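You operate a simulated robot arm through the tools that you are given. There is no shell and no other tool.

The job below is to be done with a simulated two-armed robot. You get a single attempt, and the scene is never put back.

Task
Put the silver bowl on the lower shelf of the jobs rack. Put the redo bin on the top of the pump bench away on the top of the side bench. Take the white band ring and leave it on the yellow card on the top of the vice bench. Any order will do.

It is judged by the outcome, as a careful person would: the job done as asked, and still so three seconds after it is handed in. It fails if anything else is knocked over, pushed out of place, dropped, spilled or broken.

Robot
Two 7-joint arms with four-finger grippers on one trunk, on a base that moves. Base frame: it is fixed to the floor where the robot stands at the start and does not move with it; the origin is under the middle of the robot, x ahead of it, y to its left, z up. Readings come in m, rad, newtons and seconds.
The left shoulder is at the start at [0.04, 0.181, 1.13], the right one opposite. With the tool pointing down near the work surface each hand reaches from about 0.32 to 0.84 m from the robot's upright axis, wherever it stands, measured 20 degrees to its own side. Places, roughly: lower shelf of the jobs rack [0.2, 4.1, 0.7]; redo bin [-2, 0.75, 1]; silver bowl (7x7x5 cm) [-2.5, 2, 0.9]; top of the side bench [0.8, -3.9, 0.9]; white band ring [1.5, 1, 1]; yellow card [4, -2.75, 1]. Payload 3.67 kg a hand.
The tool frame of a hand sits at the grasp point between the pads (the TCP): z along the fingers, y along the line on which they close. The tips reach 0.028 m beyond it. The gripper opens to 0.112 m; its body begins 0.073 m behind the TCP.
Orientation is that of the tool frame in the base frame, as [roll, pitch, yaw] about the fixed x, y, z axes, in that order (R = Rz(yaw) Ry(pitch) Rx(roll)). With the fingers straight down and closing along the base's y, the tool's x points along the base's -x, its y along +y and its z along -z.

Tools
- The arms move only by the tool arm_command. It takes "left_moves", "right_moves" or both (then of equal length, played together; a hand with none holds still); each is a list of rows, each an object of numbers (a shift or turn left out is 0, a gripper value left out holds the last): "dx", "dy", "dz": the shift along the tool's x, y, z in m; "rx", "ry", "rz": the turn, a rotation vector about the tool's x, y, z in degrees. In form: [{"dx": .., "dy": .., "dz": .., "rx": .., "ry": .., "rz": ..}, ...]. A call has 1 to 20 rows; each row is the pose to reach, as a shift and turn from the pose commanded when the call began, along the tool's axes at that moment. "left_fingers" and "right_fingers" are, for a hand that has rows, the opening, from 0 (shut) to 1 (fully open), set as the call begins (left out, the last holds). Each row takes 0.2 s and may step no farther than 0.05 m and 0.15 rad from the row before; otherwise, or with a gripper value out of range, the whole call is refused. A pose out of reach is approached as far as the arm can. The call stops where the force on the tool passes 40 N (or 10 N more than at its start, if that is more) or the arm is blocked; 0.2 s more then pass. The fingers move at their own pace (about 0.0724 m/s each) and stop on an object; they squeeze with about 43 N. The grip force told is the motor's: it shows also when the fingers shut on nothing. Time passes only in rows, and 0.2 s behind the last, so rows that repeat a pose let the fingers close. It gives the time, the measured TCP pose, the force on the tool (base axes), the opening and the grip force at its end, in the units of the frame above (readings bear some noise), with the torque about the TCP (base axes, N m) and any sound that the robot's microphone picked up.
- Cameras (640 x 400 px; columns grow to the right, rows downward): "scene" is now at [0.1179, 0.0057, 1.3617]; the picture's right is [-0.07, -1.00, 0.00], its down [-0.55, 0.04, -0.83] and it looks along [0.83, -0.06, -0.55] (base axes); focal length 294 px, centre (320, 200). "left" rides on the left gripper at [0.06, 0.018, -0.104] in its tool frame; the picture's right is [-0.29, 0.96, 0.00], its down [-0.80, -0.24, -0.55] and it looks along [-0.53, -0.16, 0.83] (tool axes); focal length 234 px, centre (320, 200). "right" rides on the right gripper at [0.06, -0.018, -0.104] in its tool frame; the picture's right is [0.29, 0.96, 0.00], its down [-0.80, 0.24, -0.55] and it looks along [-0.53, 0.16, 0.83] (tool axes); focal length 234 px, centre (320, 200). There is no depth. A picture from a camera that has moved, and an enlarged one, comes with that camera's place and axes in the base frame and with its lens. The place of the scene camera against the robot may be out by one fixed shift of up to 0.018 m in any direction.
- camera(camera): a new picture of that camera. The clock stands still meanwhile.
- move_column(by): moves the trunk up (or, below 0, down) by that many m; the arms and the scene camera ride with it, the base frame stays. It gives what a move gives, with no picture.
- base_move(legs): drives the robot by 1 to 6 legs, each [ahead, left, turn to the left] in m, m and rad, along the robot's own axes; the way and the turn of a leg run together, so that a leg with both is an arc; at most 1.5 m and 3.142 rad a leg. The arms and the cameras ride along, it lands a little off, and it stops where it bumps. It gives what a move gives.
- turn_head(pan, tilt): turns the head with the scene camera to pan (to the left, within 1.501 rad either way) and tilt (down, from -0.506 to 1.204), counted from straight ahead of the robot. It gives what a move gives.
- zoom(camera, box): a new picture of the part [left, top, right, bottom] of that camera's present view, enlarged. The clock stands still meanwhile.
- finish_job(): hands the job in; it is judged then, once.

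Nothing tells you exact positions but the pictures and the camera data. Unless the task says otherwise, let go and move clear before handing in.

The tools are called as name(argument=value, ...) on one line, values as JSON. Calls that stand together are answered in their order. arm_command: Moves the arms, as the interface text tells. Its arguments: {"type":"object","properties":{"left_moves":{"type":"array","items":{"type":"object","properties":{"dx":{"type":"number"},"dy":{"type":"number"},"dz":{"type":"number"},"rx":{"type":"number"},"ry":{"type":"number"},"rz":{"type":"number"}}}},"left_fingers":{"type":"number"},"right_moves":{"type":"array","items":{"type":"object","properties":{"dx":{"type":"number"},"dy":{"type":"number"},"dz":{"type":"number"},"rx":{"type":"number"},"ry":{"type":"number"},"rz":{"type":"number"}}}},"right_fingers":{"type":"number"}},"required":[]} The other tools are called the same way: move_column (by) moves the trunk up or down; base_move (legs) drives the base; turn_head (pan, tilt) turns the head that bears the scene camera; camera (camera) takes a picture; zoom (camera, box) takes an enlarged picture of a part of a camera's view; finish_job () hands the job in.

At the start:

```text
t: 0.0
left_tcp_pos: [0.5933, 0.2901, 1.1578]
left_ee_rot: [3.141, 0.001, -3.14]
left_wrist_force: [-0.6, -0.1, 0.2]
left_ft_torque: [-0.01, 0.0, 0.05]
left_grip_width: 0.1117
left_grasp_force: 0.1
right_tcp_pos: [0.6074, -0.3239, 1.1016]
right_ee_rot: [-3.142, 0.001, -3.141]
right_wrist_force: [0.4, -0.4, -0.2]
right_ft_torque: [0.03, 0.01, 0.01]
right_grip_width: 0.1119
right_grasp_force: 0.2
trunk travel left (down, up): [-0.25, 0.264]
robot x, y, heading: [-0.0007, 0.0023, -0.002]
head pan, tilt (commanded): [-0.073, 0.588]
```

scene: 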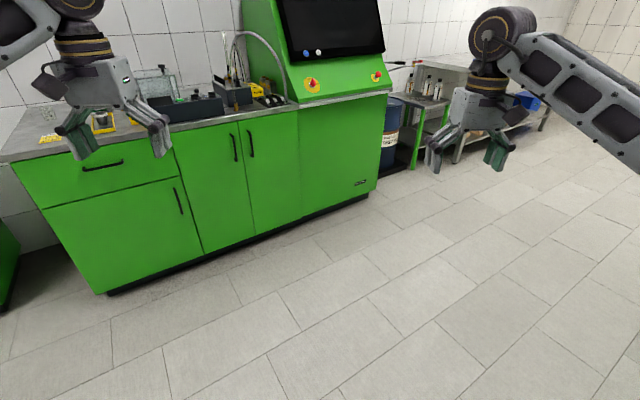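
right: 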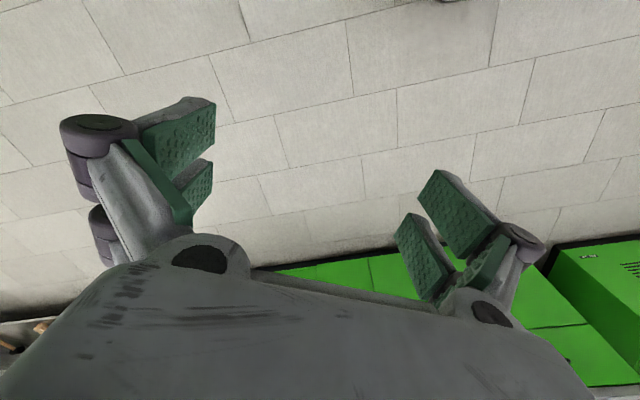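
left: 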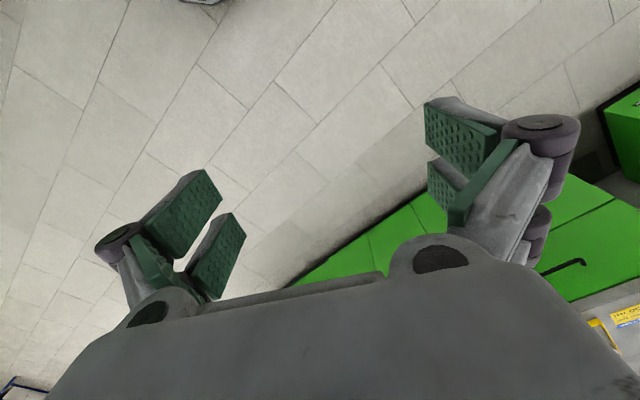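

I see a green bench ahead with a control panel, and some items at its left end, probably where the white ring is. I'll look around first with the head.

turn_head(pan=0.6, tilt=0.3)

camera(camera="scene")

turn_head(pan=1.5, tilt=0.3)

camera(camera="scene")

turn_head(pan=-0.6, tilt=0.3)

camera(camera="scene")

turn_head(pan=-1.5, tilt=0.3)

camera(camera="scene")

```text
t: 1.1
left_tcp_pos: [0.5925, 0.2889, 1.1588]
left_ee_rot: [3.14, 0.0, -3.14]
left_wrist_force: [-0.6, 0.0, 0.2]
left_ft_torque: [0.01, 0.01, 0.02]
left_grip_width: 0.1119
left_grasp_force: 0.1
right_tcp_pos: [0.6069, -0.3243, 1.1021]
right_ee_rot: [3.141, 0.001, -3.141]
right_wrist_force: [0.0, 0.1, -0.2]
right_ft_torque: [-0.01, -0.01, 0.02]
right_grip_width: 0.1117
right_grasp_force: 0.0
trunk travel left (down, up): [-0.25, 0.264]
robot x, y, heading: [0.0014, -0.0052, 0.003]
head pan, tilt (commanded): [0.6, 0.3]
```

```text
taken
camera scene: at [0.1066, 0.0649, 1.3881], right [0.56, -0.83, 0.0], down [-0.24, -0.17, -0.96], along [0.79, 0.54, -0.3], focal length 294 px, centre (320, 200)
```

scene: 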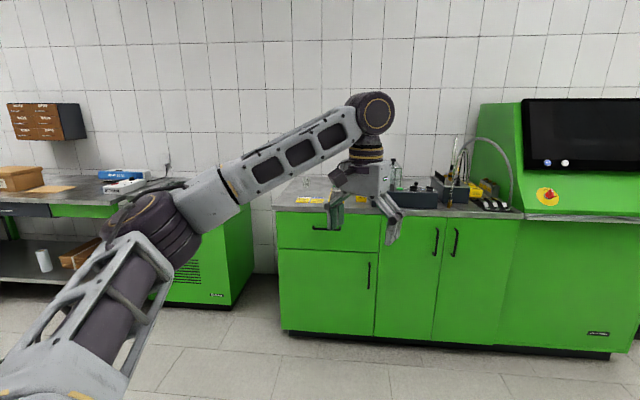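

```text
t: 2.2
left_tcp_pos: [0.5947, 0.2886, 1.1587]
left_ee_rot: [3.141, 0.0, -3.139]
left_wrist_force: [0.0, -0.2, 0.3]
left_ft_torque: [0.0, 0.0, 0.03]
left_grip_width: 0.1122
left_grasp_force: 0.1
right_tcp_pos: [0.607, -0.3235, 1.102]
right_ee_rot: [-3.141, 0.0, -3.141]
right_wrist_force: [-0.5, 0.0, -0.2]
right_ft_torque: [0.01, -0.01, 0.0]
right_grip_width: 0.1121
right_grasp_force: 0.1
trunk travel left (down, up): [-0.25, 0.264]
robot x, y, heading: [-0.0012, 0.0005, -0.0]
head pan, tilt (commanded): [1.499, 0.3]
```

```text
taken
camera scene: at [0.0362, 0.1053, 1.3881], right [1.0, -0.07, 0.0], down [-0.02, -0.29, -0.96], along [0.07, 0.95, -0.3], focal length 294 px, centre (320, 200)
```

scene: 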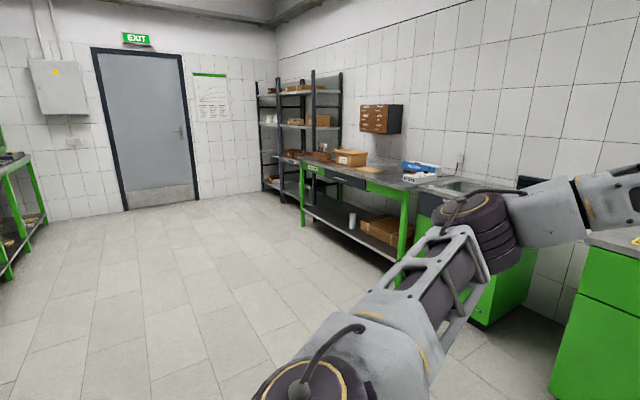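

```text
t: 4.2
left_tcp_pos: [0.5936, 0.2892, 1.1576]
left_ee_rot: [-3.142, 0.0, -3.138]
left_wrist_force: [0.7, -0.1, 0.1]
left_ft_torque: [0.02, -0.01, -0.01]
left_grip_width: 0.1119
left_grasp_force: 0.0
right_tcp_pos: [0.6073, -0.3244, 1.1014]
right_ee_rot: [-3.141, 0.0, -3.141]
right_wrist_force: [0.7, 1.0, -0.5]
right_ft_torque: [-0.03, 0.0, -0.02]
right_grip_width: 0.1119
right_grasp_force: 0.0
trunk travel left (down, up): [-0.25, 0.264]
robot x, y, heading: [0.0016, -0.0032, -0.003]
head pan, tilt (commanded): [-0.6, 0.3]
```

```text
taken
camera scene: at [0.1065, -0.0405, 1.3881], right [-0.56, -0.83, 0.0], down [-0.24, 0.17, -0.96], along [0.79, -0.54, -0.3], focal length 294 px, centre (320, 200)
```

scene: 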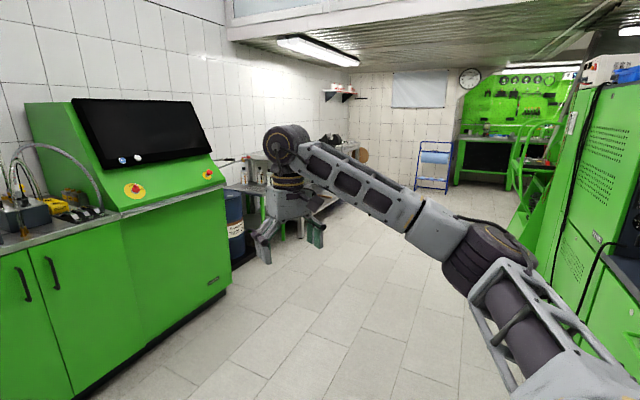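

```text
t: 5.5
left_tcp_pos: [0.5941, 0.2898, 1.1583]
left_ee_rot: [3.141, 0.0, -3.141]
left_wrist_force: [0.2, 0.3, 0.0]
left_ft_torque: [-0.03, -0.01, 0.0]
left_grip_width: 0.1123
left_grasp_force: 0.0
right_tcp_pos: [0.6061, -0.3251, 1.1027]
right_ee_rot: [3.141, 0.0, -3.141]
right_wrist_force: [0.8, -0.2, -0.1]
right_ft_torque: [-0.02, -0.03, -0.01]
right_grip_width: 0.112
right_grasp_force: 0.1
trunk travel left (down, up): [-0.25, 0.264]
robot x, y, heading: [0.0011, 0.0029, 0.0]
head pan, tilt (commanded): [-1.499, 0.3]
```

```text
taken
camera scene: at [0.0362, -0.0809, 1.3881], right [-1.0, -0.07, 0.0], down [-0.02, 0.29, -0.96], along [0.07, -0.95, -0.3], focal length 294 px, centre (320, 200)
```

scene: 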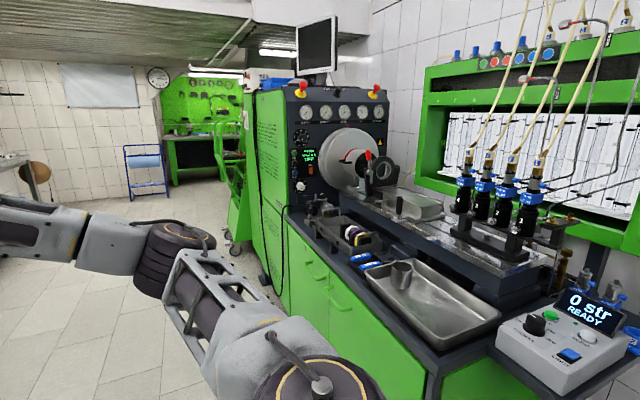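

The room sits rotated about 0.6 rad against the base frame. I'll zoom toward the ring's area at the left end of the green bench, then take a closer look at the other sides.

turn_head(pan=0.6, tilt=0.3)

zoom(camera="scene", box=[260, 140, 540, 240])

zoom(camera="scene", box=[0, 80, 220, 290])

turn_head(pan=1.5, tilt=0.2)

zoom(camera="scene", box=[230, 40, 450, 260])

zoom(camera="scene", box=[0, 80, 160, 240])

turn_head(pan=-0.6, tilt=0.2)

zoom(camera="scene", box=[220, 60, 400, 260])

zoom(camera="scene", box=[400, 20, 640, 240])

```text
t: 7.5
left_tcp_pos: [0.5935, 0.2903, 1.1577]
left_ee_rot: [-3.141, 0.0, -3.138]
left_wrist_force: [-0.1, 0.5, 0.6]
left_ft_torque: [-0.01, 0.04, 0.01]
left_grip_width: 0.1121
left_grasp_force: 0.0
right_tcp_pos: [0.6067, -0.3233, 1.0997]
right_ee_rot: [-3.141, 0.001, -3.141]
right_wrist_force: [0.1, 0.1, -0.1]
right_ft_torque: [0.01, 0.01, 0.01]
right_grip_width: 0.112
right_grasp_force: 0.0
trunk travel left (down, up): [-0.25, 0.264]
robot x, y, heading: [-0.0015, -0.0016, -0.003]
head pan, tilt (commanded): [0.6, 0.3]
```

```text
2.29 times, centred on (400, 190) of scene
camera zoom: at [0.1065, 0.0649, 1.3881], right [0.56, -0.83, 0.0], down [-0.24, -0.17, -0.96], along [0.79, 0.54, -0.3], focal length 671 px, centre (137, 223)
```

zoom: 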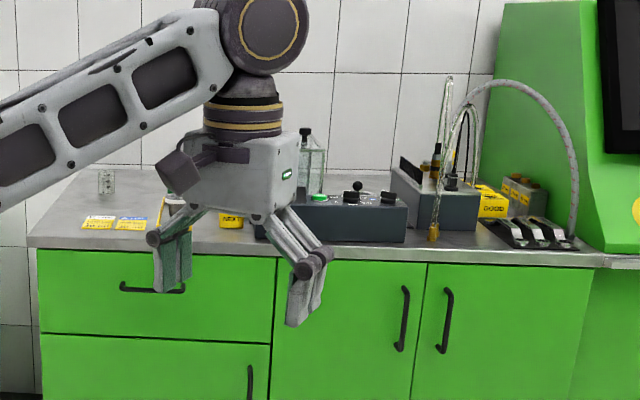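

```text
1.90 times, centred on (110, 185) of scene
camera zoom: at [0.1065, 0.0649, 1.3881], right [0.56, -0.83, 0.0], down [-0.24, -0.17, -0.96], along [0.79, 0.54, -0.3], focal length 559 px, centre (720, 229)
```

zoom: 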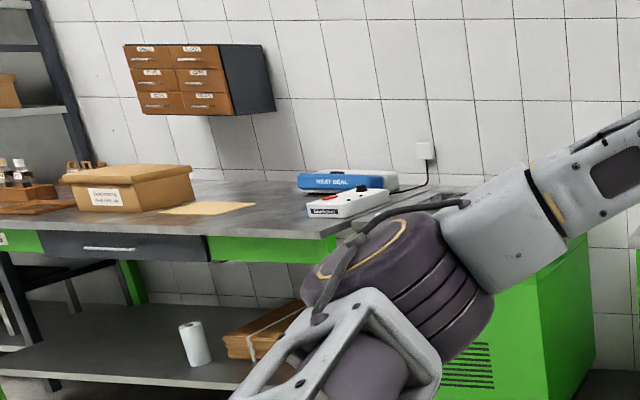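

```text
t: 8.7
left_tcp_pos: [0.5933, 0.2884, 1.1574]
left_ee_rot: [3.141, 0.0, -3.14]
left_wrist_force: [0.2, 0.9, -1.0]
left_ft_torque: [0.03, -0.03, -0.01]
left_grip_width: 0.112
left_grasp_force: 0.0
right_tcp_pos: [0.6065, -0.3246, 1.101]
right_ee_rot: [3.141, 0.002, -3.141]
right_wrist_force: [0.6, 0.2, 0.0]
right_ft_torque: [0.0, -0.01, 0.0]
right_grip_width: 0.1121
right_grasp_force: 0.0
trunk travel left (down, up): [-0.25, 0.264]
robot x, y, heading: [-0.0004, 0.0003, 0.002]
head pan, tilt (commanded): [1.499, 0.201]
```

```text
1.82 times, centred on (340, 150) of scene
camera zoom: at [0.0362, 0.1051, 1.3974], right [1.0, -0.07, 0.0], down [-0.01, -0.2, -0.98], along [0.07, 0.98, -0.2], focal length 534 px, centre (284, 291)
```

zoom: 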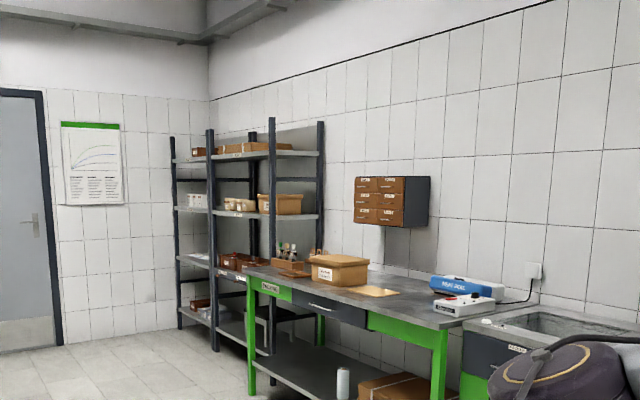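

```text
2.50 times, centred on (80, 160) of scene
camera zoom: at [0.0362, 0.1051, 1.3974], right [1.0, -0.07, 0.0], down [-0.01, -0.2, -0.98], along [0.07, 0.98, -0.2], focal length 734 px, centre (920, 300)
```

zoom: 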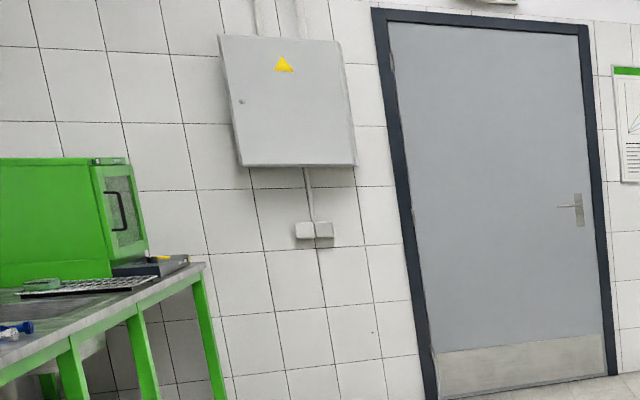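

```text
t: 10.7
left_tcp_pos: [0.5936, 0.2874, 1.1574]
left_ee_rot: [3.14, 0.0, -3.14]
left_wrist_force: [0.7, 0.8, -0.6]
left_ft_torque: [-0.01, -0.02, 0.04]
left_grip_width: 0.1119
left_grasp_force: 0.1
right_tcp_pos: [0.6071, -0.3251, 1.1011]
right_ee_rot: [-3.141, 0.0, 3.141]
right_wrist_force: [-0.2, -0.7, -0.3]
right_ft_torque: [0.02, 0.02, -0.02]
right_grip_width: 0.1117
right_grasp_force: 0.0
trunk travel left (down, up): [-0.25, 0.264]
robot x, y, heading: [0.0005, 0.0015, 0.002]
head pan, tilt (commanded): [-0.6, 0.201]
```

```text
2.00 times, centred on (310, 160) of scene
camera zoom: at [0.1064, -0.0404, 1.3974], right [-0.56, -0.83, 0.0], down [-0.16, 0.11, -0.98], along [0.81, -0.55, -0.2], focal length 587 px, centre (340, 280)
```

zoom: 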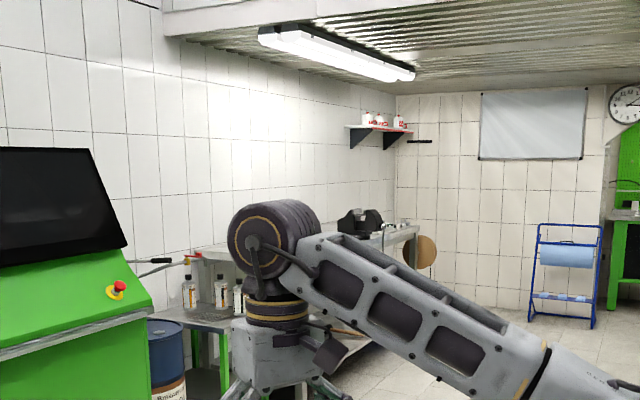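

```text
1.82 times, centred on (520, 130) of scene
camera zoom: at [0.1064, -0.0404, 1.3974], right [-0.56, -0.83, 0.0], down [-0.16, 0.11, -0.98], along [0.81, -0.55, -0.2], focal length 534 px, centre (-44, 327)
```

zoom: 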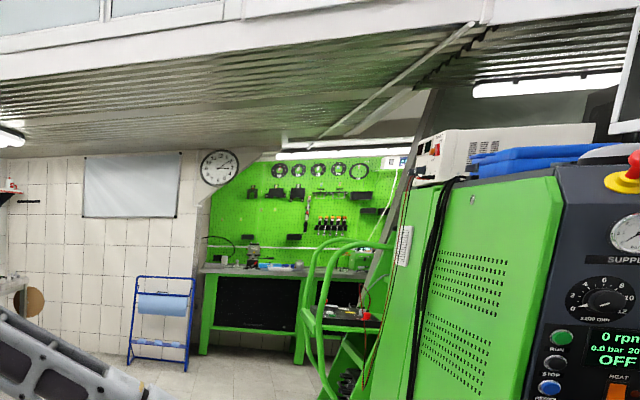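

The ring should sit on the green bench ahead-left. I'll turn square to that bench (about 0.51 rad left), go ahead a bit and look at it closely.

base_move(legs=[[0, 0, 0.51], [0.4, 0, 0]])

turn_head(pan=0.1, tilt=0.5)

camera(camera="scene")

camera(camera="left")

```text
t: 14.8
left_tcp_pos: [0.7297, 0.7347, 1.1588]
left_ee_rot: [3.141, -0.002, -2.635]
left_wrist_force: [0.6, 0.8, -0.1]
left_ft_torque: [0.0, 0.03, 0.02]
left_grip_width: 0.1122
left_grasp_force: 0.0
right_tcp_pos: [1.0378, 0.2041, 1.1009]
right_ee_rot: [-3.141, 0.0, -2.635]
right_wrist_force: [0.0, 0.4, -0.1]
right_ft_torque: [0.0, 0.03, 0.0]
right_grip_width: 0.1117
right_grasp_force: 0.1
trunk travel left (down, up): [-0.25, 0.264]
robot x, y, heading: [0.3495, 0.1947, 0.506]
head pan, tilt (commanded): [-0.6, 0.201]
```

```text
t: 15.8
left_tcp_pos: [0.7283, 0.7347, 1.1589]
left_ee_rot: [3.141, -0.001, -2.632]
left_wrist_force: [0.4, 0.2, 0.2]
left_ft_torque: [0.01, -0.01, 0.05]
left_grip_width: 0.112
left_grasp_force: 0.0
right_tcp_pos: [1.0381, 0.2058, 1.1014]
right_ee_rot: [-3.141, 0.001, -2.636]
right_wrist_force: [0.6, -0.4, -0.4]
right_ft_torque: [0.03, -0.03, -0.01]
right_grip_width: 0.1121
right_grasp_force: 0.1
trunk travel left (down, up): [-0.25, 0.264]
robot x, y, heading: [0.3481, 0.1951, 0.505]
head pan, tilt (commanded): [0.099, 0.499]
```

```text
taken
camera scene: at [0.4511, 0.2678, 1.3697], right [0.57, -0.82, 0.0], down [-0.39, -0.27, -0.88], along [0.72, 0.5, -0.48], focal length 294 px, centre (320, 200)
```

scene: 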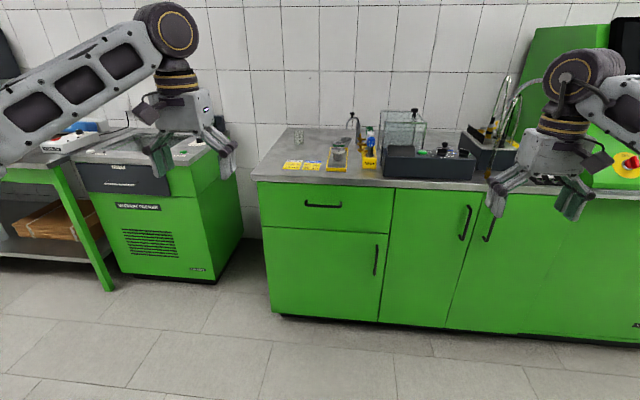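

```text
taken
camera left: at [0.6682, 0.721, 1.262], right [-0.21, 0.98, 0.0], down [0.81, 0.18, 0.55], along [0.54, 0.12, -0.83], focal length 234 px, centre (320, 200)
```

left: 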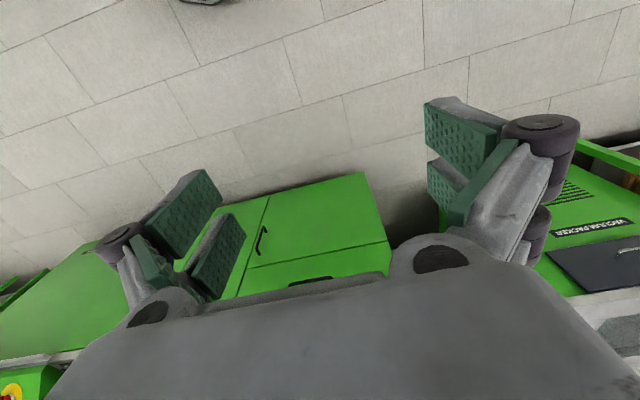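

zoom(camera="scene", box=[250, 90, 490, 210])

zoom(camera="scene", box=[270, 100, 390, 190])

```text
2.67 times, centred on (370, 150) of scene
camera zoom: at [0.4511, 0.2678, 1.3697], right [0.57, -0.82, 0.0], down [-0.39, -0.27, -0.88], along [0.72, 0.5, -0.48], focal length 783 px, centre (187, 333)
```

zoom: 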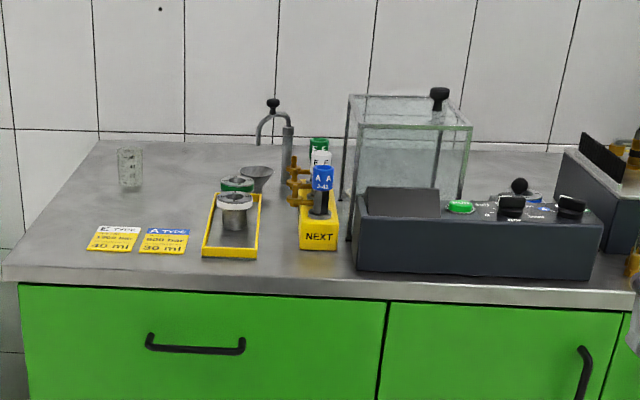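

```text
4.44 times, centred on (330, 145) of scene
camera zoom: at [0.4511, 0.2678, 1.3697], right [0.57, -0.82, 0.0], down [-0.39, -0.27, -0.88], along [0.72, 0.5, -0.48], focal length 1305 px, centre (276, 444)
```

zoom: 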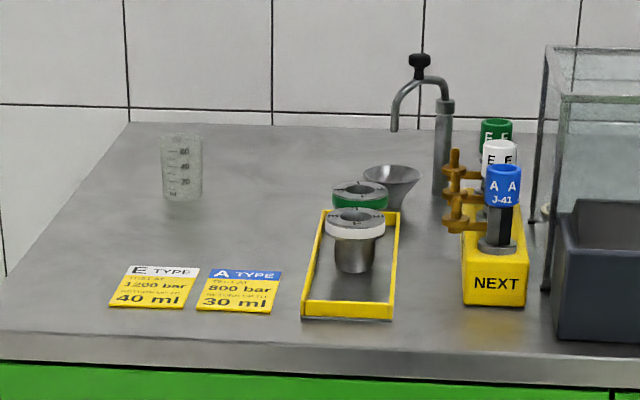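

The white-banded ring sits on a steel post in the yellow tray, with a green-banded one behind it. I'll pull the right arm up and back out of the way and drive closer, then look from above.

arm_command(right_moves=[{"dz": -0.05}, {"dz": -0.1}, {"dz": -0.15}, {"dz": -0.15, "dx": 0.05}, {"dz": -0.15, "dx": 0.1}, {"dz": -0.15, "dx": 0.15}], left_moves=[{"dz": -0.04}, {"dz": -0.06}, {"dz": -0.08}, {"dz": -0.08, "dx": 0.05}, {"dz": -0.08, "dx": 0.1}, {"dz": -0.08, "dx": 0.1}])

base_move(legs=[[0.45, 0, 0]])

turn_head(pan=0.1, tilt=0.7)

camera(camera="scene")

camera(camera="left")

```text
t: 17.2
left_tcp_pos: [0.6415, 0.6857, 1.2398]
left_ee_rot: [3.141, 0.001, -2.634]
left_wrist_force: [-0.1, -0.1, 0.6]
left_ft_torque: [0.01, -0.02, -0.01]
left_grip_width: 0.1118
left_grasp_force: 0.1
right_tcp_pos: [0.9054, 0.1296, 1.2519]
right_ee_rot: [3.14, 0.0, -2.636]
right_wrist_force: [-0.2, -0.1, -0.2]
right_ft_torque: [0.03, 0.0, 0.01]
right_grip_width: 0.1121
right_grasp_force: 0.0
trunk travel left (down, up): [-0.25, 0.264]
robot x, y, heading: [0.348, 0.1935, 0.511]
head pan, tilt (commanded): [0.099, 0.499]
```

```text
t: 20.0
left_tcp_pos: [1.0382, 0.9056, 1.2385]
left_ee_rot: [3.139, -0.001, -2.638]
left_wrist_force: [-0.3, 0.1, 0.2]
left_ft_torque: [-0.01, -0.02, 0.03]
left_grip_width: 0.1123
left_grasp_force: 0.0
right_tcp_pos: [1.3029, 0.3499, 1.2532]
right_ee_rot: [-3.141, -0.001, -2.638]
right_wrist_force: [0.4, 0.2, -1.0]
right_ft_torque: [0.01, 0.01, 0.0]
right_grip_width: 0.112
right_grasp_force: 0.0
trunk travel left (down, up): [-0.25, 0.264]
robot x, y, heading: [0.7439, 0.4121, 0.505]
head pan, tilt (commanded): [0.099, 0.499]
```

```text
t: 20.8
left_tcp_pos: [1.0368, 0.9047, 1.2373]
left_ee_rot: [3.14, -0.001, -2.638]
left_wrist_force: [0.8, 1.3, -0.7]
left_ft_torque: [0.03, -0.03, 0.02]
left_grip_width: 0.1121
left_grasp_force: 0.1
right_tcp_pos: [1.3033, 0.3501, 1.2524]
right_ee_rot: [3.14, 0.0, -2.637]
right_wrist_force: [0.4, 0.4, 0.1]
right_ft_torque: [0.01, 0.03, 0.01]
right_grip_width: 0.1118
right_grasp_force: 0.0
trunk travel left (down, up): [-0.25, 0.264]
robot x, y, heading: [0.7478, 0.409, 0.504]
head pan, tilt (commanded): [0.099, 0.7]
```

```text
taken
camera scene: at [0.8422, 0.4832, 1.352], right [0.57, -0.82, 0.0], down [-0.53, -0.37, -0.77], along [0.63, 0.43, -0.64], focal length 294 px, centre (320, 200)
```

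scene: 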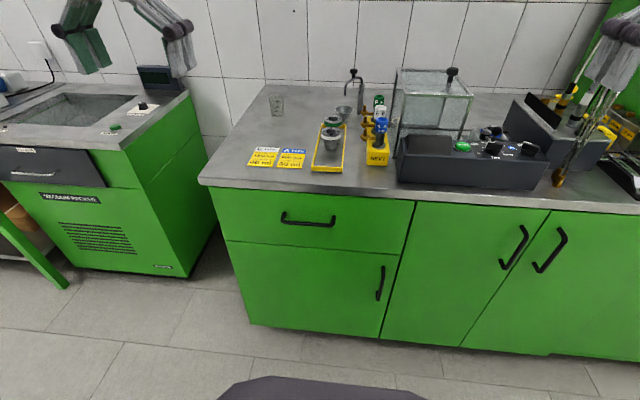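

```text
taken
camera left: at [0.9773, 0.8912, 1.3429], right [-0.21, 0.98, 0.0], down [0.81, 0.18, 0.55], along [0.54, 0.12, -0.83], focal length 234 px, centre (320, 200)
```

left: 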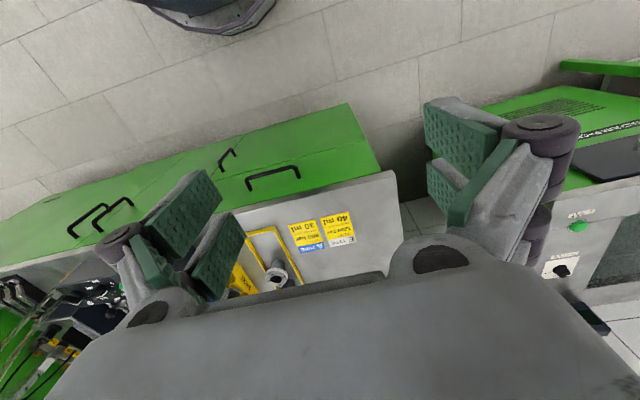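

zoom(camera="scene", box=[240, 60, 420, 190])

zoom(camera="scene", box=[300, 95, 400, 180])

```text
3.08 times, centred on (330, 125) of scene
camera zoom: at [0.8422, 0.4832, 1.352], right [0.57, -0.82, 0.0], down [-0.53, -0.37, -0.77], along [0.63, 0.43, -0.64], focal length 904 px, centre (289, 431)
```

zoom: 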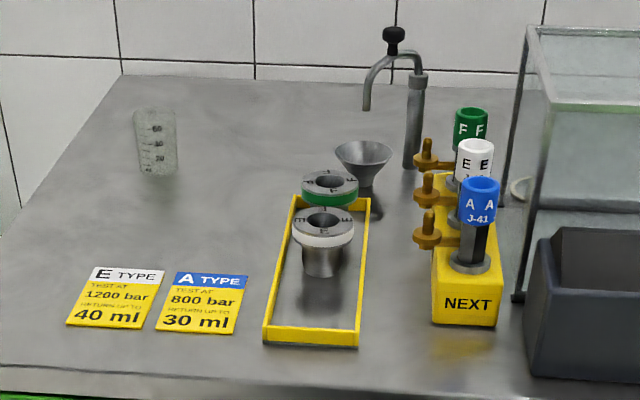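

```text
4.71 times, centred on (350, 138) of scene
camera zoom: at [0.8422, 0.4832, 1.352], right [0.57, -0.82, 0.0], down [-0.53, -0.37, -0.77], along [0.63, 0.43, -0.64], focal length 1382 px, centre (179, 494)
```

zoom: 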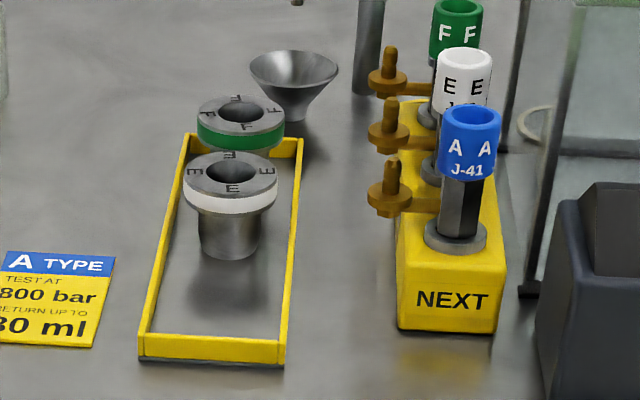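

The ring (flange about 6 cm across, white band, "E") stands in the yellow tray near [1.57, 0.94], top about 0.92. I'll move closer to the bench, slightly right so the ring is in front of the left shoulder.

base_move(legs=[[0.2, -0.13, 0]])

turn_head(pan=0.0, tilt=1.1)

camera(camera="scene")

```text
t: 22.5
left_tcp_pos: [1.2749, 0.8883, 1.2387]
left_ee_rot: [3.14, -0.002, -2.638]
left_wrist_force: [0.5, -0.2, 0.5]
left_ft_torque: [0.01, 0.01, 0.03]
left_grip_width: 0.1119
left_grasp_force: 0.0
right_tcp_pos: [1.5409, 0.3321, 1.253]
right_ee_rot: [3.14, 0.001, -2.638]
right_wrist_force: [-0.4, 0.3, -0.6]
right_ft_torque: [-0.01, 0.01, 0.0]
right_grip_width: 0.112
right_grasp_force: 0.0
trunk travel left (down, up): [-0.25, 0.264]
robot x, y, heading: [0.9864, 0.3942, 0.506]
head pan, tilt (commanded): [0.099, 0.7]
```

```text
t: 23.4
left_tcp_pos: [1.2753, 0.8876, 1.2393]
left_ee_rot: [-3.141, 0.003, -2.637]
left_wrist_force: [-0.4, 0.0, -0.3]
left_ft_torque: [-0.03, -0.01, 0.03]
left_grip_width: 0.112
left_grasp_force: 0.0
right_tcp_pos: [1.5384, 0.331, 1.253]
right_ee_rot: [-3.14, 0.001, -2.638]
right_wrist_force: [0.2, 0.8, -0.6]
right_ft_torque: [-0.03, -0.04, -0.01]
right_grip_width: 0.1122
right_grasp_force: 0.1
trunk travel left (down, up): [-0.25, 0.264]
robot x, y, heading: [0.986, 0.3956, 0.503]
head pan, tilt (commanded): [0.0, 1.1]
```

```text
taken
camera scene: at [1.0648, 0.4481, 1.3221], right [0.48, -0.88, 0.0], down [-0.78, -0.43, -0.45], along [0.4, 0.22, -0.89], focal length 294 px, centre (320, 200)
```

scene: 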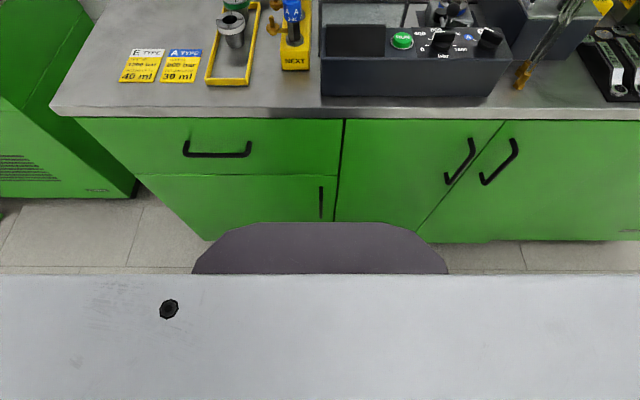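

The base still clears the bench front. I'll measure the ring from this steeper view before reaching.

turn_head(pan=0.25, tilt=0.85)

zoom(camera="scene", box=[220, 40, 420, 165])

camera(camera="scene")

```text
t: 24.2
left_tcp_pos: [1.276, 0.887, 1.2403]
left_ee_rot: [-3.141, -0.001, -2.638]
left_wrist_force: [-0.8, 0.7, 0.4]
left_ft_torque: [0.01, 0.01, -0.01]
left_grip_width: 0.1122
left_grasp_force: 0.0
right_tcp_pos: [1.541, 0.3329, 1.2516]
right_ee_rot: [3.141, -0.001, -2.639]
right_wrist_force: [0.4, -0.3, 1.5]
right_ft_torque: [0.0, 0.0, -0.01]
right_grip_width: 0.1119
right_grasp_force: 0.1
trunk travel left (down, up): [-0.25, 0.264]
robot x, y, heading: [0.985, 0.3934, 0.503]
head pan, tilt (commanded): [0.25, 0.85]
```

```text
3.20 times, centred on (320, 102) of scene
camera zoom: at [1.0671, 0.471, 1.3397], right [0.68, -0.73, 0.0], down [-0.55, -0.51, -0.66], along [0.48, 0.45, -0.75], focal length 940 px, centre (320, 512)
```

zoom: 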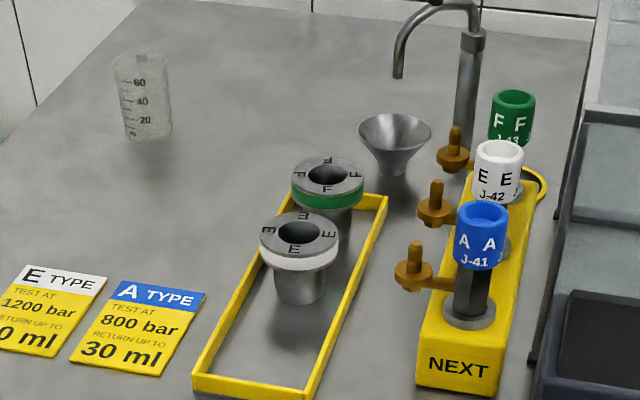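

```text
taken
camera scene: at [1.0671, 0.471, 1.3397], right [0.68, -0.73, 0.0], down [-0.55, -0.51, -0.66], along [0.48, 0.45, -0.75], focal length 294 px, centre (320, 200)
```

scene: 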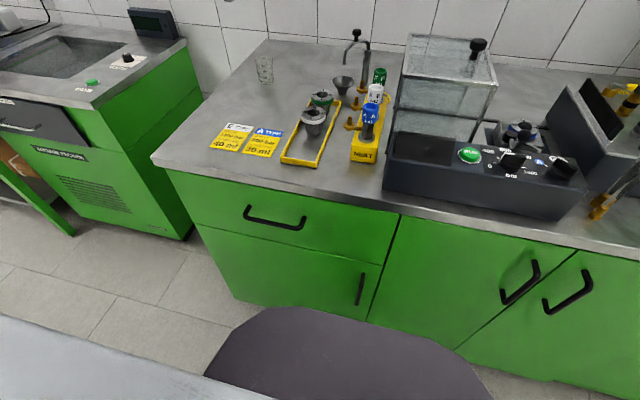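

Triangulating from two views puts the ring at about [1.50, 0.90], top at z≈0.955, with the bench at z≈0.90. I'll bring the left hand above it, partly open, and check with the hand camera.

arm_command(left_moves=[{"dx": -0.041, "dy": -0.0195}, {"dx": -0.082, "dy": -0.039}, {"dx": -0.123, "dy": -0.0585}, {"dx": -0.164, "dy": -0.078}, {"dx": -0.2043, "dy": -0.0975}, {"dx": -0.2043, "dy": -0.0975, "dz": 0.04}, {"dx": -0.2043, "dy": -0.0975, "dz": 0.08}, {"dx": -0.2043, "dy": -0.0975, "dz": 0.12}, {"dx": -0.2043, "dy": -0.0975, "dz": 0.12}], left_fingers=0.8)

camera(camera="left")

camera(camera="scene")

```text
t: 26.2
left_tcp_pos: [1.5003, 0.902, 1.1189]
left_ee_rot: [-3.141, 0.003, -2.638]
left_wrist_force: [-0.3, 0.2, -0.5]
left_ft_torque: [0.01, -0.03, 0.01]
left_grip_width: 0.0897
left_grasp_force: 0.0
right_tcp_pos: [1.5402, 0.331, 1.2516]
right_ee_rot: [-3.141, 0.003, -2.637]
right_wrist_force: [-0.9, -0.1, 0.2]
right_ft_torque: [0.04, -0.02, 0.0]
right_grip_width: 0.1118
right_grasp_force: 0.0
trunk travel left (down, up): [-0.25, 0.264]
robot x, y, heading: [0.9843, 0.3973, 0.501]
head pan, tilt (commanded): [0.25, 0.85]
```

```text
taken
camera left: at [1.4405, 0.8877, 1.2227], right [-0.21, 0.98, 0.0], down [0.81, 0.18, 0.56], along [0.54, 0.12, -0.83], focal length 234 px, centre (320, 200)
```

left: 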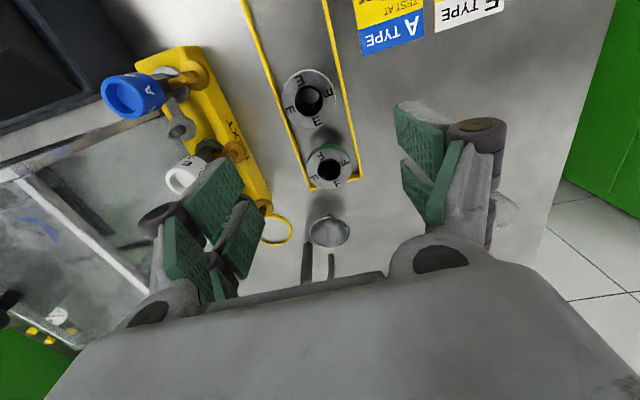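

```text
taken
camera scene: at [1.0663, 0.4711, 1.3398], right [0.68, -0.73, 0.0], down [-0.55, -0.51, -0.66], along [0.48, 0.45, -0.75], focal length 294 px, centre (320, 200)
```

scene: 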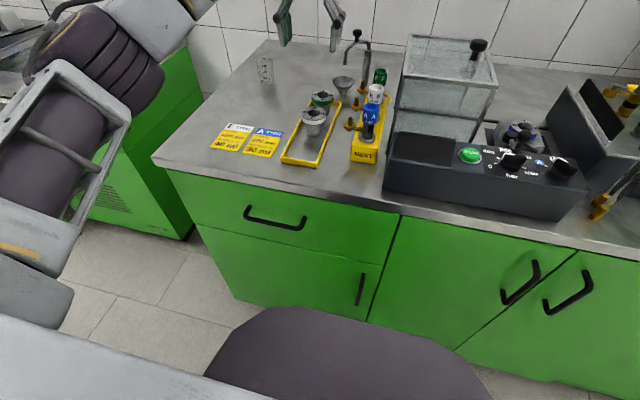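

The hand camera puts the ring about 18 mm nearer and 7 mm right of the present TCP. I'll correct, narrow the fingers a little to clear the brass fittings, lower to about 1.04 and look again.

arm_command(left_moves=[{"dx": 0.0178, "dy": -0.0073}, {"dx": 0.0178, "dy": -0.0073, "dz": 0.04}, {"dx": 0.0178, "dy": -0.0073, "dz": 0.08}, {"dx": 0.0178, "dy": -0.0073, "dz": 0.08}], left_fingers=0.7)

camera(camera="left")

zoom(camera="scene", box=[240, 20, 440, 180])

```text
t: 27.2
left_tcp_pos: [1.4895, 0.8861, 1.0401]
left_ee_rot: [3.141, 0.002, -2.637]
left_wrist_force: [0.0, -0.9, 0.0]
left_ft_torque: [0.0, -0.03, 0.02]
left_grip_width: 0.0784
left_grasp_force: 0.1
right_tcp_pos: [1.5404, 0.3299, 1.2528]
right_ee_rot: [3.141, 0.001, -2.637]
right_wrist_force: [0.4, -0.5, 0.5]
right_ft_torque: [0.0, -0.01, 0.0]
right_grip_width: 0.1121
right_grasp_force: 0.1
trunk travel left (down, up): [-0.25, 0.264]
robot x, y, heading: [0.9827, 0.3928, 0.505]
head pan, tilt (commanded): [0.25, 0.85]
```

```text
taken
camera left: at [1.4282, 0.8717, 1.1437], right [-0.21, 0.98, 0.0], down [0.81, 0.17, 0.56], along [0.54, 0.12, -0.83], focal length 234 px, centre (320, 200)
```

left: 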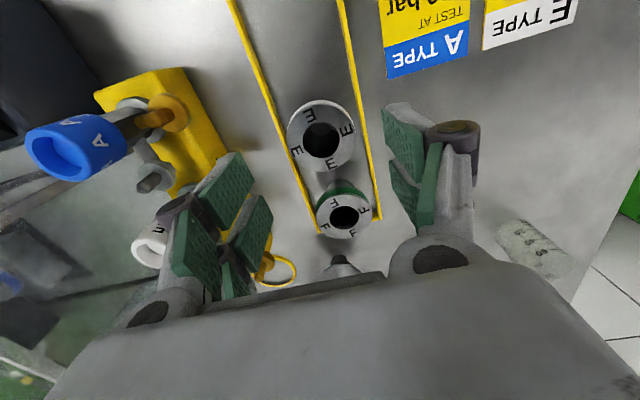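

```text
2.50 times, centred on (340, 100) of scene
camera zoom: at [1.0664, 0.4705, 1.3398], right [0.68, -0.73, 0.0], down [-0.55, -0.51, -0.66], along [0.48, 0.45, -0.75], focal length 734 px, centre (270, 450)
```

zoom: 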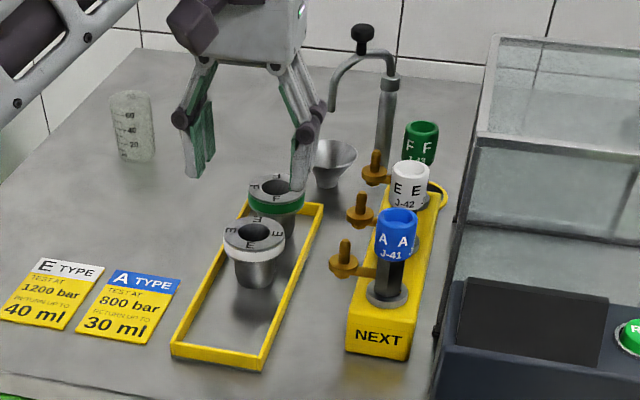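

Triangulation from the hand camera agrees: flange top at z≈0.956, centred under the TCP within 2 mm. I'll lower with the fingers narrowed to about 72 mm, staying above the tray rim.

arm_command(left_moves=[{"dx": 0.0015}, {"dx": 0.0015, "dz": 0.025}, {"dx": 0.0015, "dz": 0.05}, {"dx": 0.0015, "dz": 0.05}], left_fingers=0.65)

camera(camera="left")

zoom(camera="scene", box=[260, 40, 420, 168])

```text
t: 28.2
left_tcp_pos: [1.4885, 0.8839, 0.9888]
left_ee_rot: [-3.141, 0.003, -2.638]
left_wrist_force: [-0.7, -0.8, -0.2]
left_ft_torque: [-0.01, -0.01, -0.04]
left_grip_width: 0.0724
left_grasp_force: 0.1
right_tcp_pos: [1.541, 0.3316, 1.2523]
right_ee_rot: [-3.141, 0.001, -2.639]
right_wrist_force: [0.9, 0.4, 0.9]
right_ft_torque: [0.02, 0.03, 0.01]
right_grip_width: 0.112
right_grasp_force: 0.1
trunk travel left (down, up): [-0.25, 0.264]
robot x, y, heading: [0.9815, 0.3925, 0.505]
head pan, tilt (commanded): [0.25, 0.85]
```

```text
taken
camera left: at [1.4283, 0.8711, 1.0935], right [-0.21, 0.98, 0.0], down [0.81, 0.17, 0.56], along [0.54, 0.12, -0.83], focal length 234 px, centre (320, 200)
```

left: 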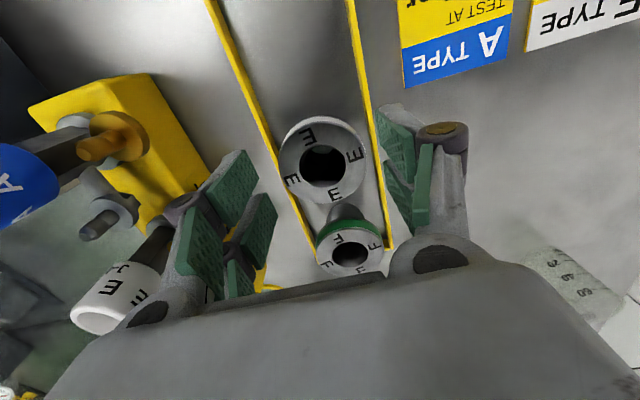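

```text
3.12 times, centred on (340, 104) of scene
camera zoom: at [1.0667, 0.4707, 1.3398], right [0.68, -0.73, 0.0], down [-0.55, -0.51, -0.66], along [0.48, 0.45, -0.75], focal length 918 px, centre (258, 500)
```

zoom: 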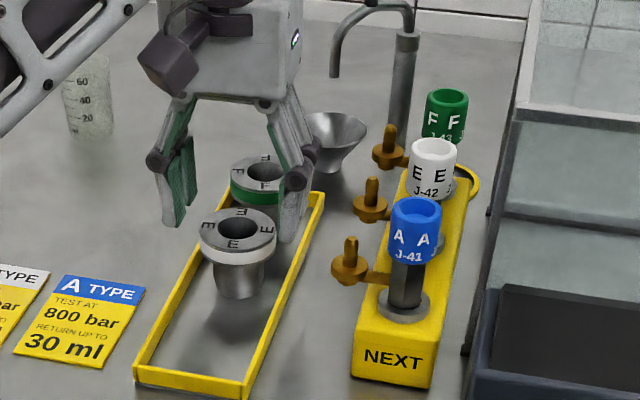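

The fingertips straddle the flange evenly. I'll lower the last 4 cm and close.

arm_command(left_moves=[{"dy": 0.0015, "dz": 0.02}, {"dy": 0.0015, "dz": 0.04}, {"dy": 0.0015, "dz": 0.04}])

camera(camera="left")

zoom(camera="scene", box=[260, 40, 420, 168])

```text
t: 29.0
left_tcp_pos: [1.4883, 0.886, 0.9487]
left_ee_rot: [3.141, 0.003, -2.636]
left_wrist_force: [-0.8, -0.4, 0.2]
left_ft_torque: [0.0, 0.0, -0.05]
left_grip_width: 0.0727
left_grasp_force: 0.1
right_tcp_pos: [1.5401, 0.3314, 1.2521]
right_ee_rot: [-3.141, 0.0, -2.638]
right_wrist_force: [0.6, 0.5, -0.3]
right_ft_torque: [0.0, 0.01, 0.04]
right_grip_width: 0.112
right_grasp_force: 0.0
trunk travel left (down, up): [-0.25, 0.264]
robot x, y, heading: [0.9837, 0.3929, 0.506]
head pan, tilt (commanded): [0.25, 0.85]
```

```text
taken
camera left: at [1.4275, 0.8729, 1.0533], right [-0.21, 0.98, 0.0], down [0.81, 0.17, 0.56], along [0.54, 0.12, -0.83], focal length 234 px, centre (320, 200)
```

left: 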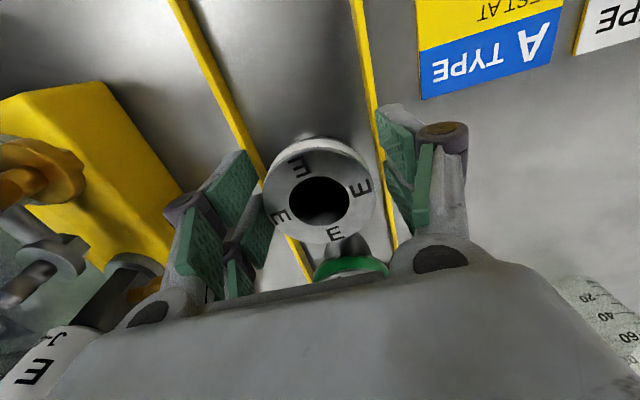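

```text
3.12 times, centred on (340, 104) of scene
camera zoom: at [1.0669, 0.4709, 1.3397], right [0.68, -0.73, 0.0], down [-0.55, -0.51, -0.66], along [0.48, 0.45, -0.75], focal length 918 px, centre (258, 500)
```

zoom: 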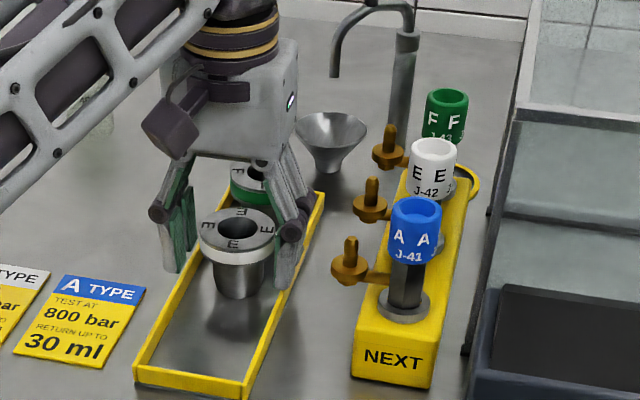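

Flange is centred between the pads with clearance to the rim and green ring. Closing now, then lifting.

arm_command(left_moves=[{}, {}, {}, {}], left_fingers=0.0)

camera(camera="left")

```text
t: 30.0
left_tcp_pos: [1.4887, 0.8865, 0.9493]
left_ee_rot: [3.141, 0.003, -2.637]
left_wrist_force: [1.1, -0.4, 1.9]
left_ft_torque: [0.06, -0.05, -0.05]
left_grip_width: 0.0544
left_grasp_force: 42.8
right_tcp_pos: [1.5406, 0.3325, 1.2519]
right_ee_rot: [-3.141, 0.0, -2.639]
right_wrist_force: [0.5, -0.8, 1.2]
right_ft_torque: [0.02, 0.02, 0.01]
right_grip_width: 0.1122
right_grasp_force: 0.0
trunk travel left (down, up): [-0.25, 0.264]
robot x, y, heading: [0.9845, 0.3955, 0.505]
head pan, tilt (commanded): [0.25, 0.85]
```

```text
taken
camera left: at [1.4276, 0.8727, 1.0534], right [-0.21, 0.98, 0.0], down [0.81, 0.17, 0.55], along [0.54, 0.12, -0.83], focal length 234 px, centre (320, 200)
```

left: 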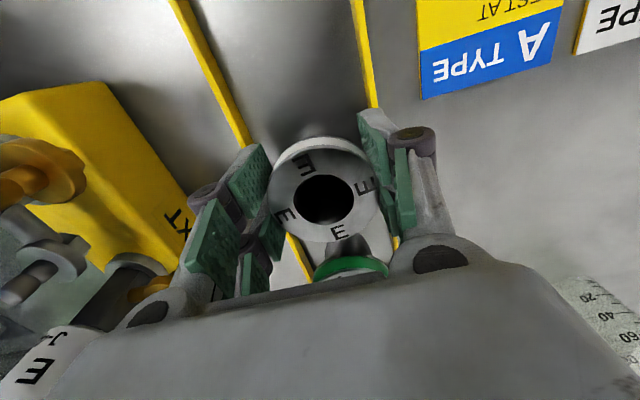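

Gripped at 54 mm. Lifting straight up.

arm_command(left_moves=[{"dz": -0.01}, {"dz": -0.03}, {"dz": -0.06}, {"dz": -0.1}, {"dz": -0.14}, {"dz": -0.18}, {"dz": -0.22}, {"dz": -0.26}])

camera(camera="left")

camera(camera="scene")

```text
t: 31.8
left_tcp_pos: [1.4888, 0.8851, 1.2102]
left_ee_rot: [-3.141, 0.002, -2.636]
left_wrist_force: [-0.2, -0.3, 0.1]
left_ft_torque: [0.0, 0.02, -0.01]
left_grip_width: 0.0
left_grasp_force: 36.1
right_tcp_pos: [1.5394, 0.3303, 1.2528]
right_ee_rot: [-3.141, 0.001, -2.637]
right_wrist_force: [-0.6, 0.2, 0.5]
right_ft_torque: [0.05, -0.01, 0.02]
right_grip_width: 0.1121
right_grasp_force: 0.0
trunk travel left (down, up): [-0.25, 0.264]
robot x, y, heading: [0.9853, 0.3946, 0.507]
head pan, tilt (commanded): [0.25, 0.85]
```

```text
taken
camera left: at [1.4273, 0.8718, 1.3142], right [-0.21, 0.98, 0.0], down [0.81, 0.17, 0.55], along [0.54, 0.12, -0.83], focal length 234 px, centre (320, 200)
```

left: 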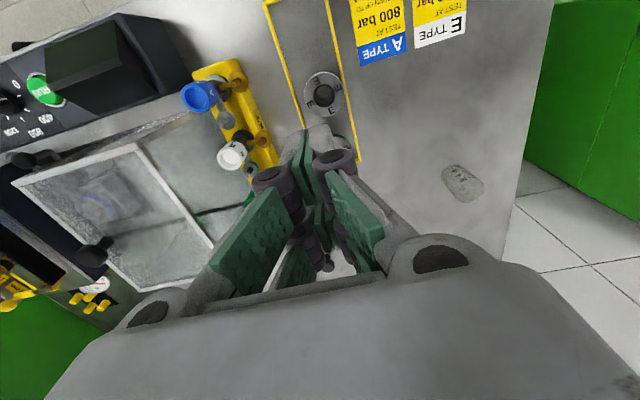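

```text
taken
camera scene: at [1.0665, 0.4696, 1.3398], right [0.68, -0.73, 0.0], down [-0.55, -0.51, -0.66], along [0.48, 0.45, -0.75], focal length 294 px, centre (320, 200)
```

scene: 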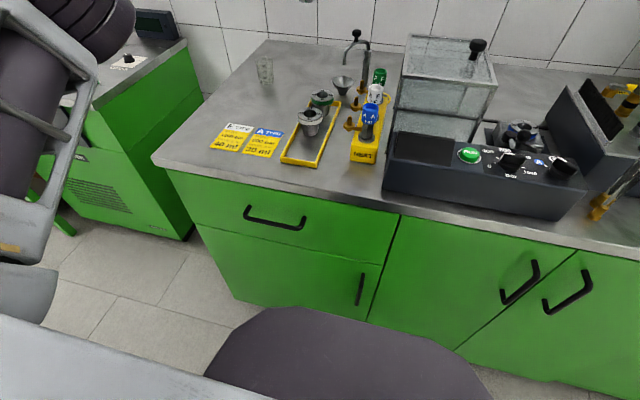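

The ring slipped out of the grip and stayed behind; the hand came up empty. I'll check how it's standing now.

zoom(camera="scene", box=[260, 60, 400, 172])

zoom(camera="left", box=[240, 40, 400, 180])

```text
3.57 times, centred on (330, 116) of scene
camera zoom: at [1.0665, 0.4696, 1.3398], right [0.68, -0.73, 0.0], down [-0.55, -0.51, -0.66], along [0.48, 0.45, -0.75], focal length 1049 px, centre (284, 500)
```

zoom: 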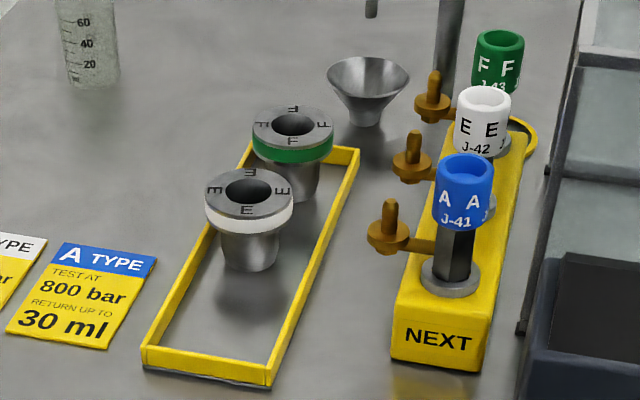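

```text
2.86 times, centred on (320, 110) of left
camera zoom: at [1.4273, 0.8718, 1.3142], right [-0.21, 0.98, 0.0], down [0.81, 0.17, 0.55], along [0.54, 0.12, -0.83], focal length 669 px, centre (320, 457)
```

zoom: 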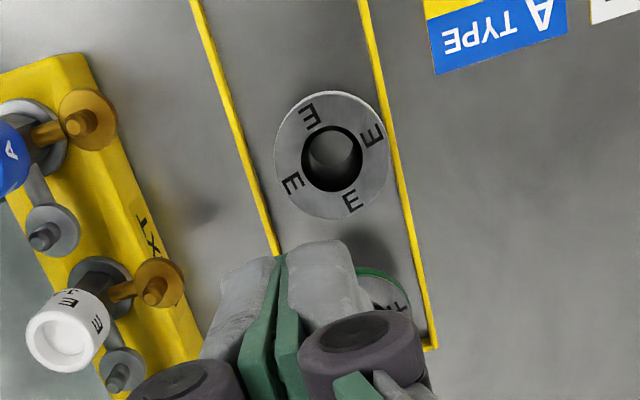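

The ring is upright but shifted toward the left rim of the tray. Let me look at the finger geometry while closed and then re-open to understand why it slipped.

zoom(camera="left", box=[180, 100, 460, 300])

turn_head(pan=0.35, tilt=0.4)

camera(camera="scene")

```text
2.00 times, centred on (320, 200) of left
camera zoom: at [1.4273, 0.8718, 1.3142], right [-0.21, 0.98, 0.0], down [0.81, 0.17, 0.55], along [0.54, 0.12, -0.83], focal length 468 px, centre (320, 200)
```

zoom: 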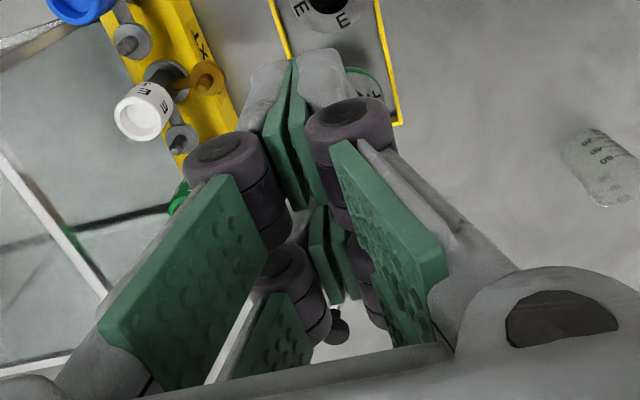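

```text
t: 32.7
left_tcp_pos: [1.489, 0.8864, 1.2084]
left_ee_rot: [3.141, 0.0, -2.637]
left_wrist_force: [-0.2, 0.0, 0.7]
left_ft_torque: [-0.03, -0.01, 0.02]
left_grip_width: 0.0001
left_grasp_force: 35.6
right_tcp_pos: [1.5409, 0.3307, 1.2517]
right_ee_rot: [-3.141, -0.001, -2.637]
right_wrist_force: [0.5, -0.4, 0.2]
right_ft_torque: [-0.01, -0.03, -0.03]
right_grip_width: 0.112
right_grasp_force: 0.0
trunk travel left (down, up): [-0.25, 0.264]
robot x, y, heading: [0.9821, 0.3955, 0.498]
head pan, tilt (commanded): [0.351, 0.4]
```

```text
taken
camera scene: at [1.0709, 0.4874, 1.3788], right [0.75, -0.66, 0.0], down [-0.26, -0.29, -0.92], along [0.6, 0.69, -0.39], focal length 294 px, centre (320, 200)
```

scene: 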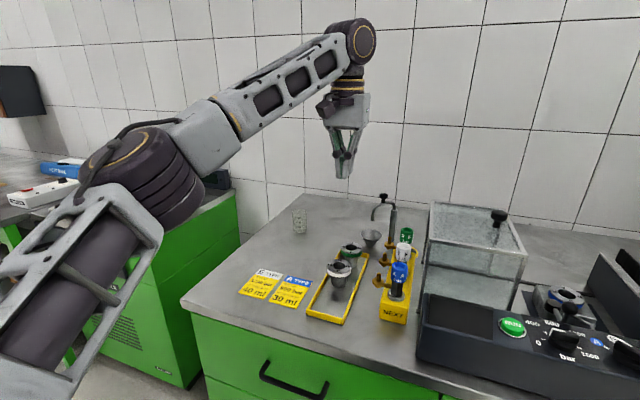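

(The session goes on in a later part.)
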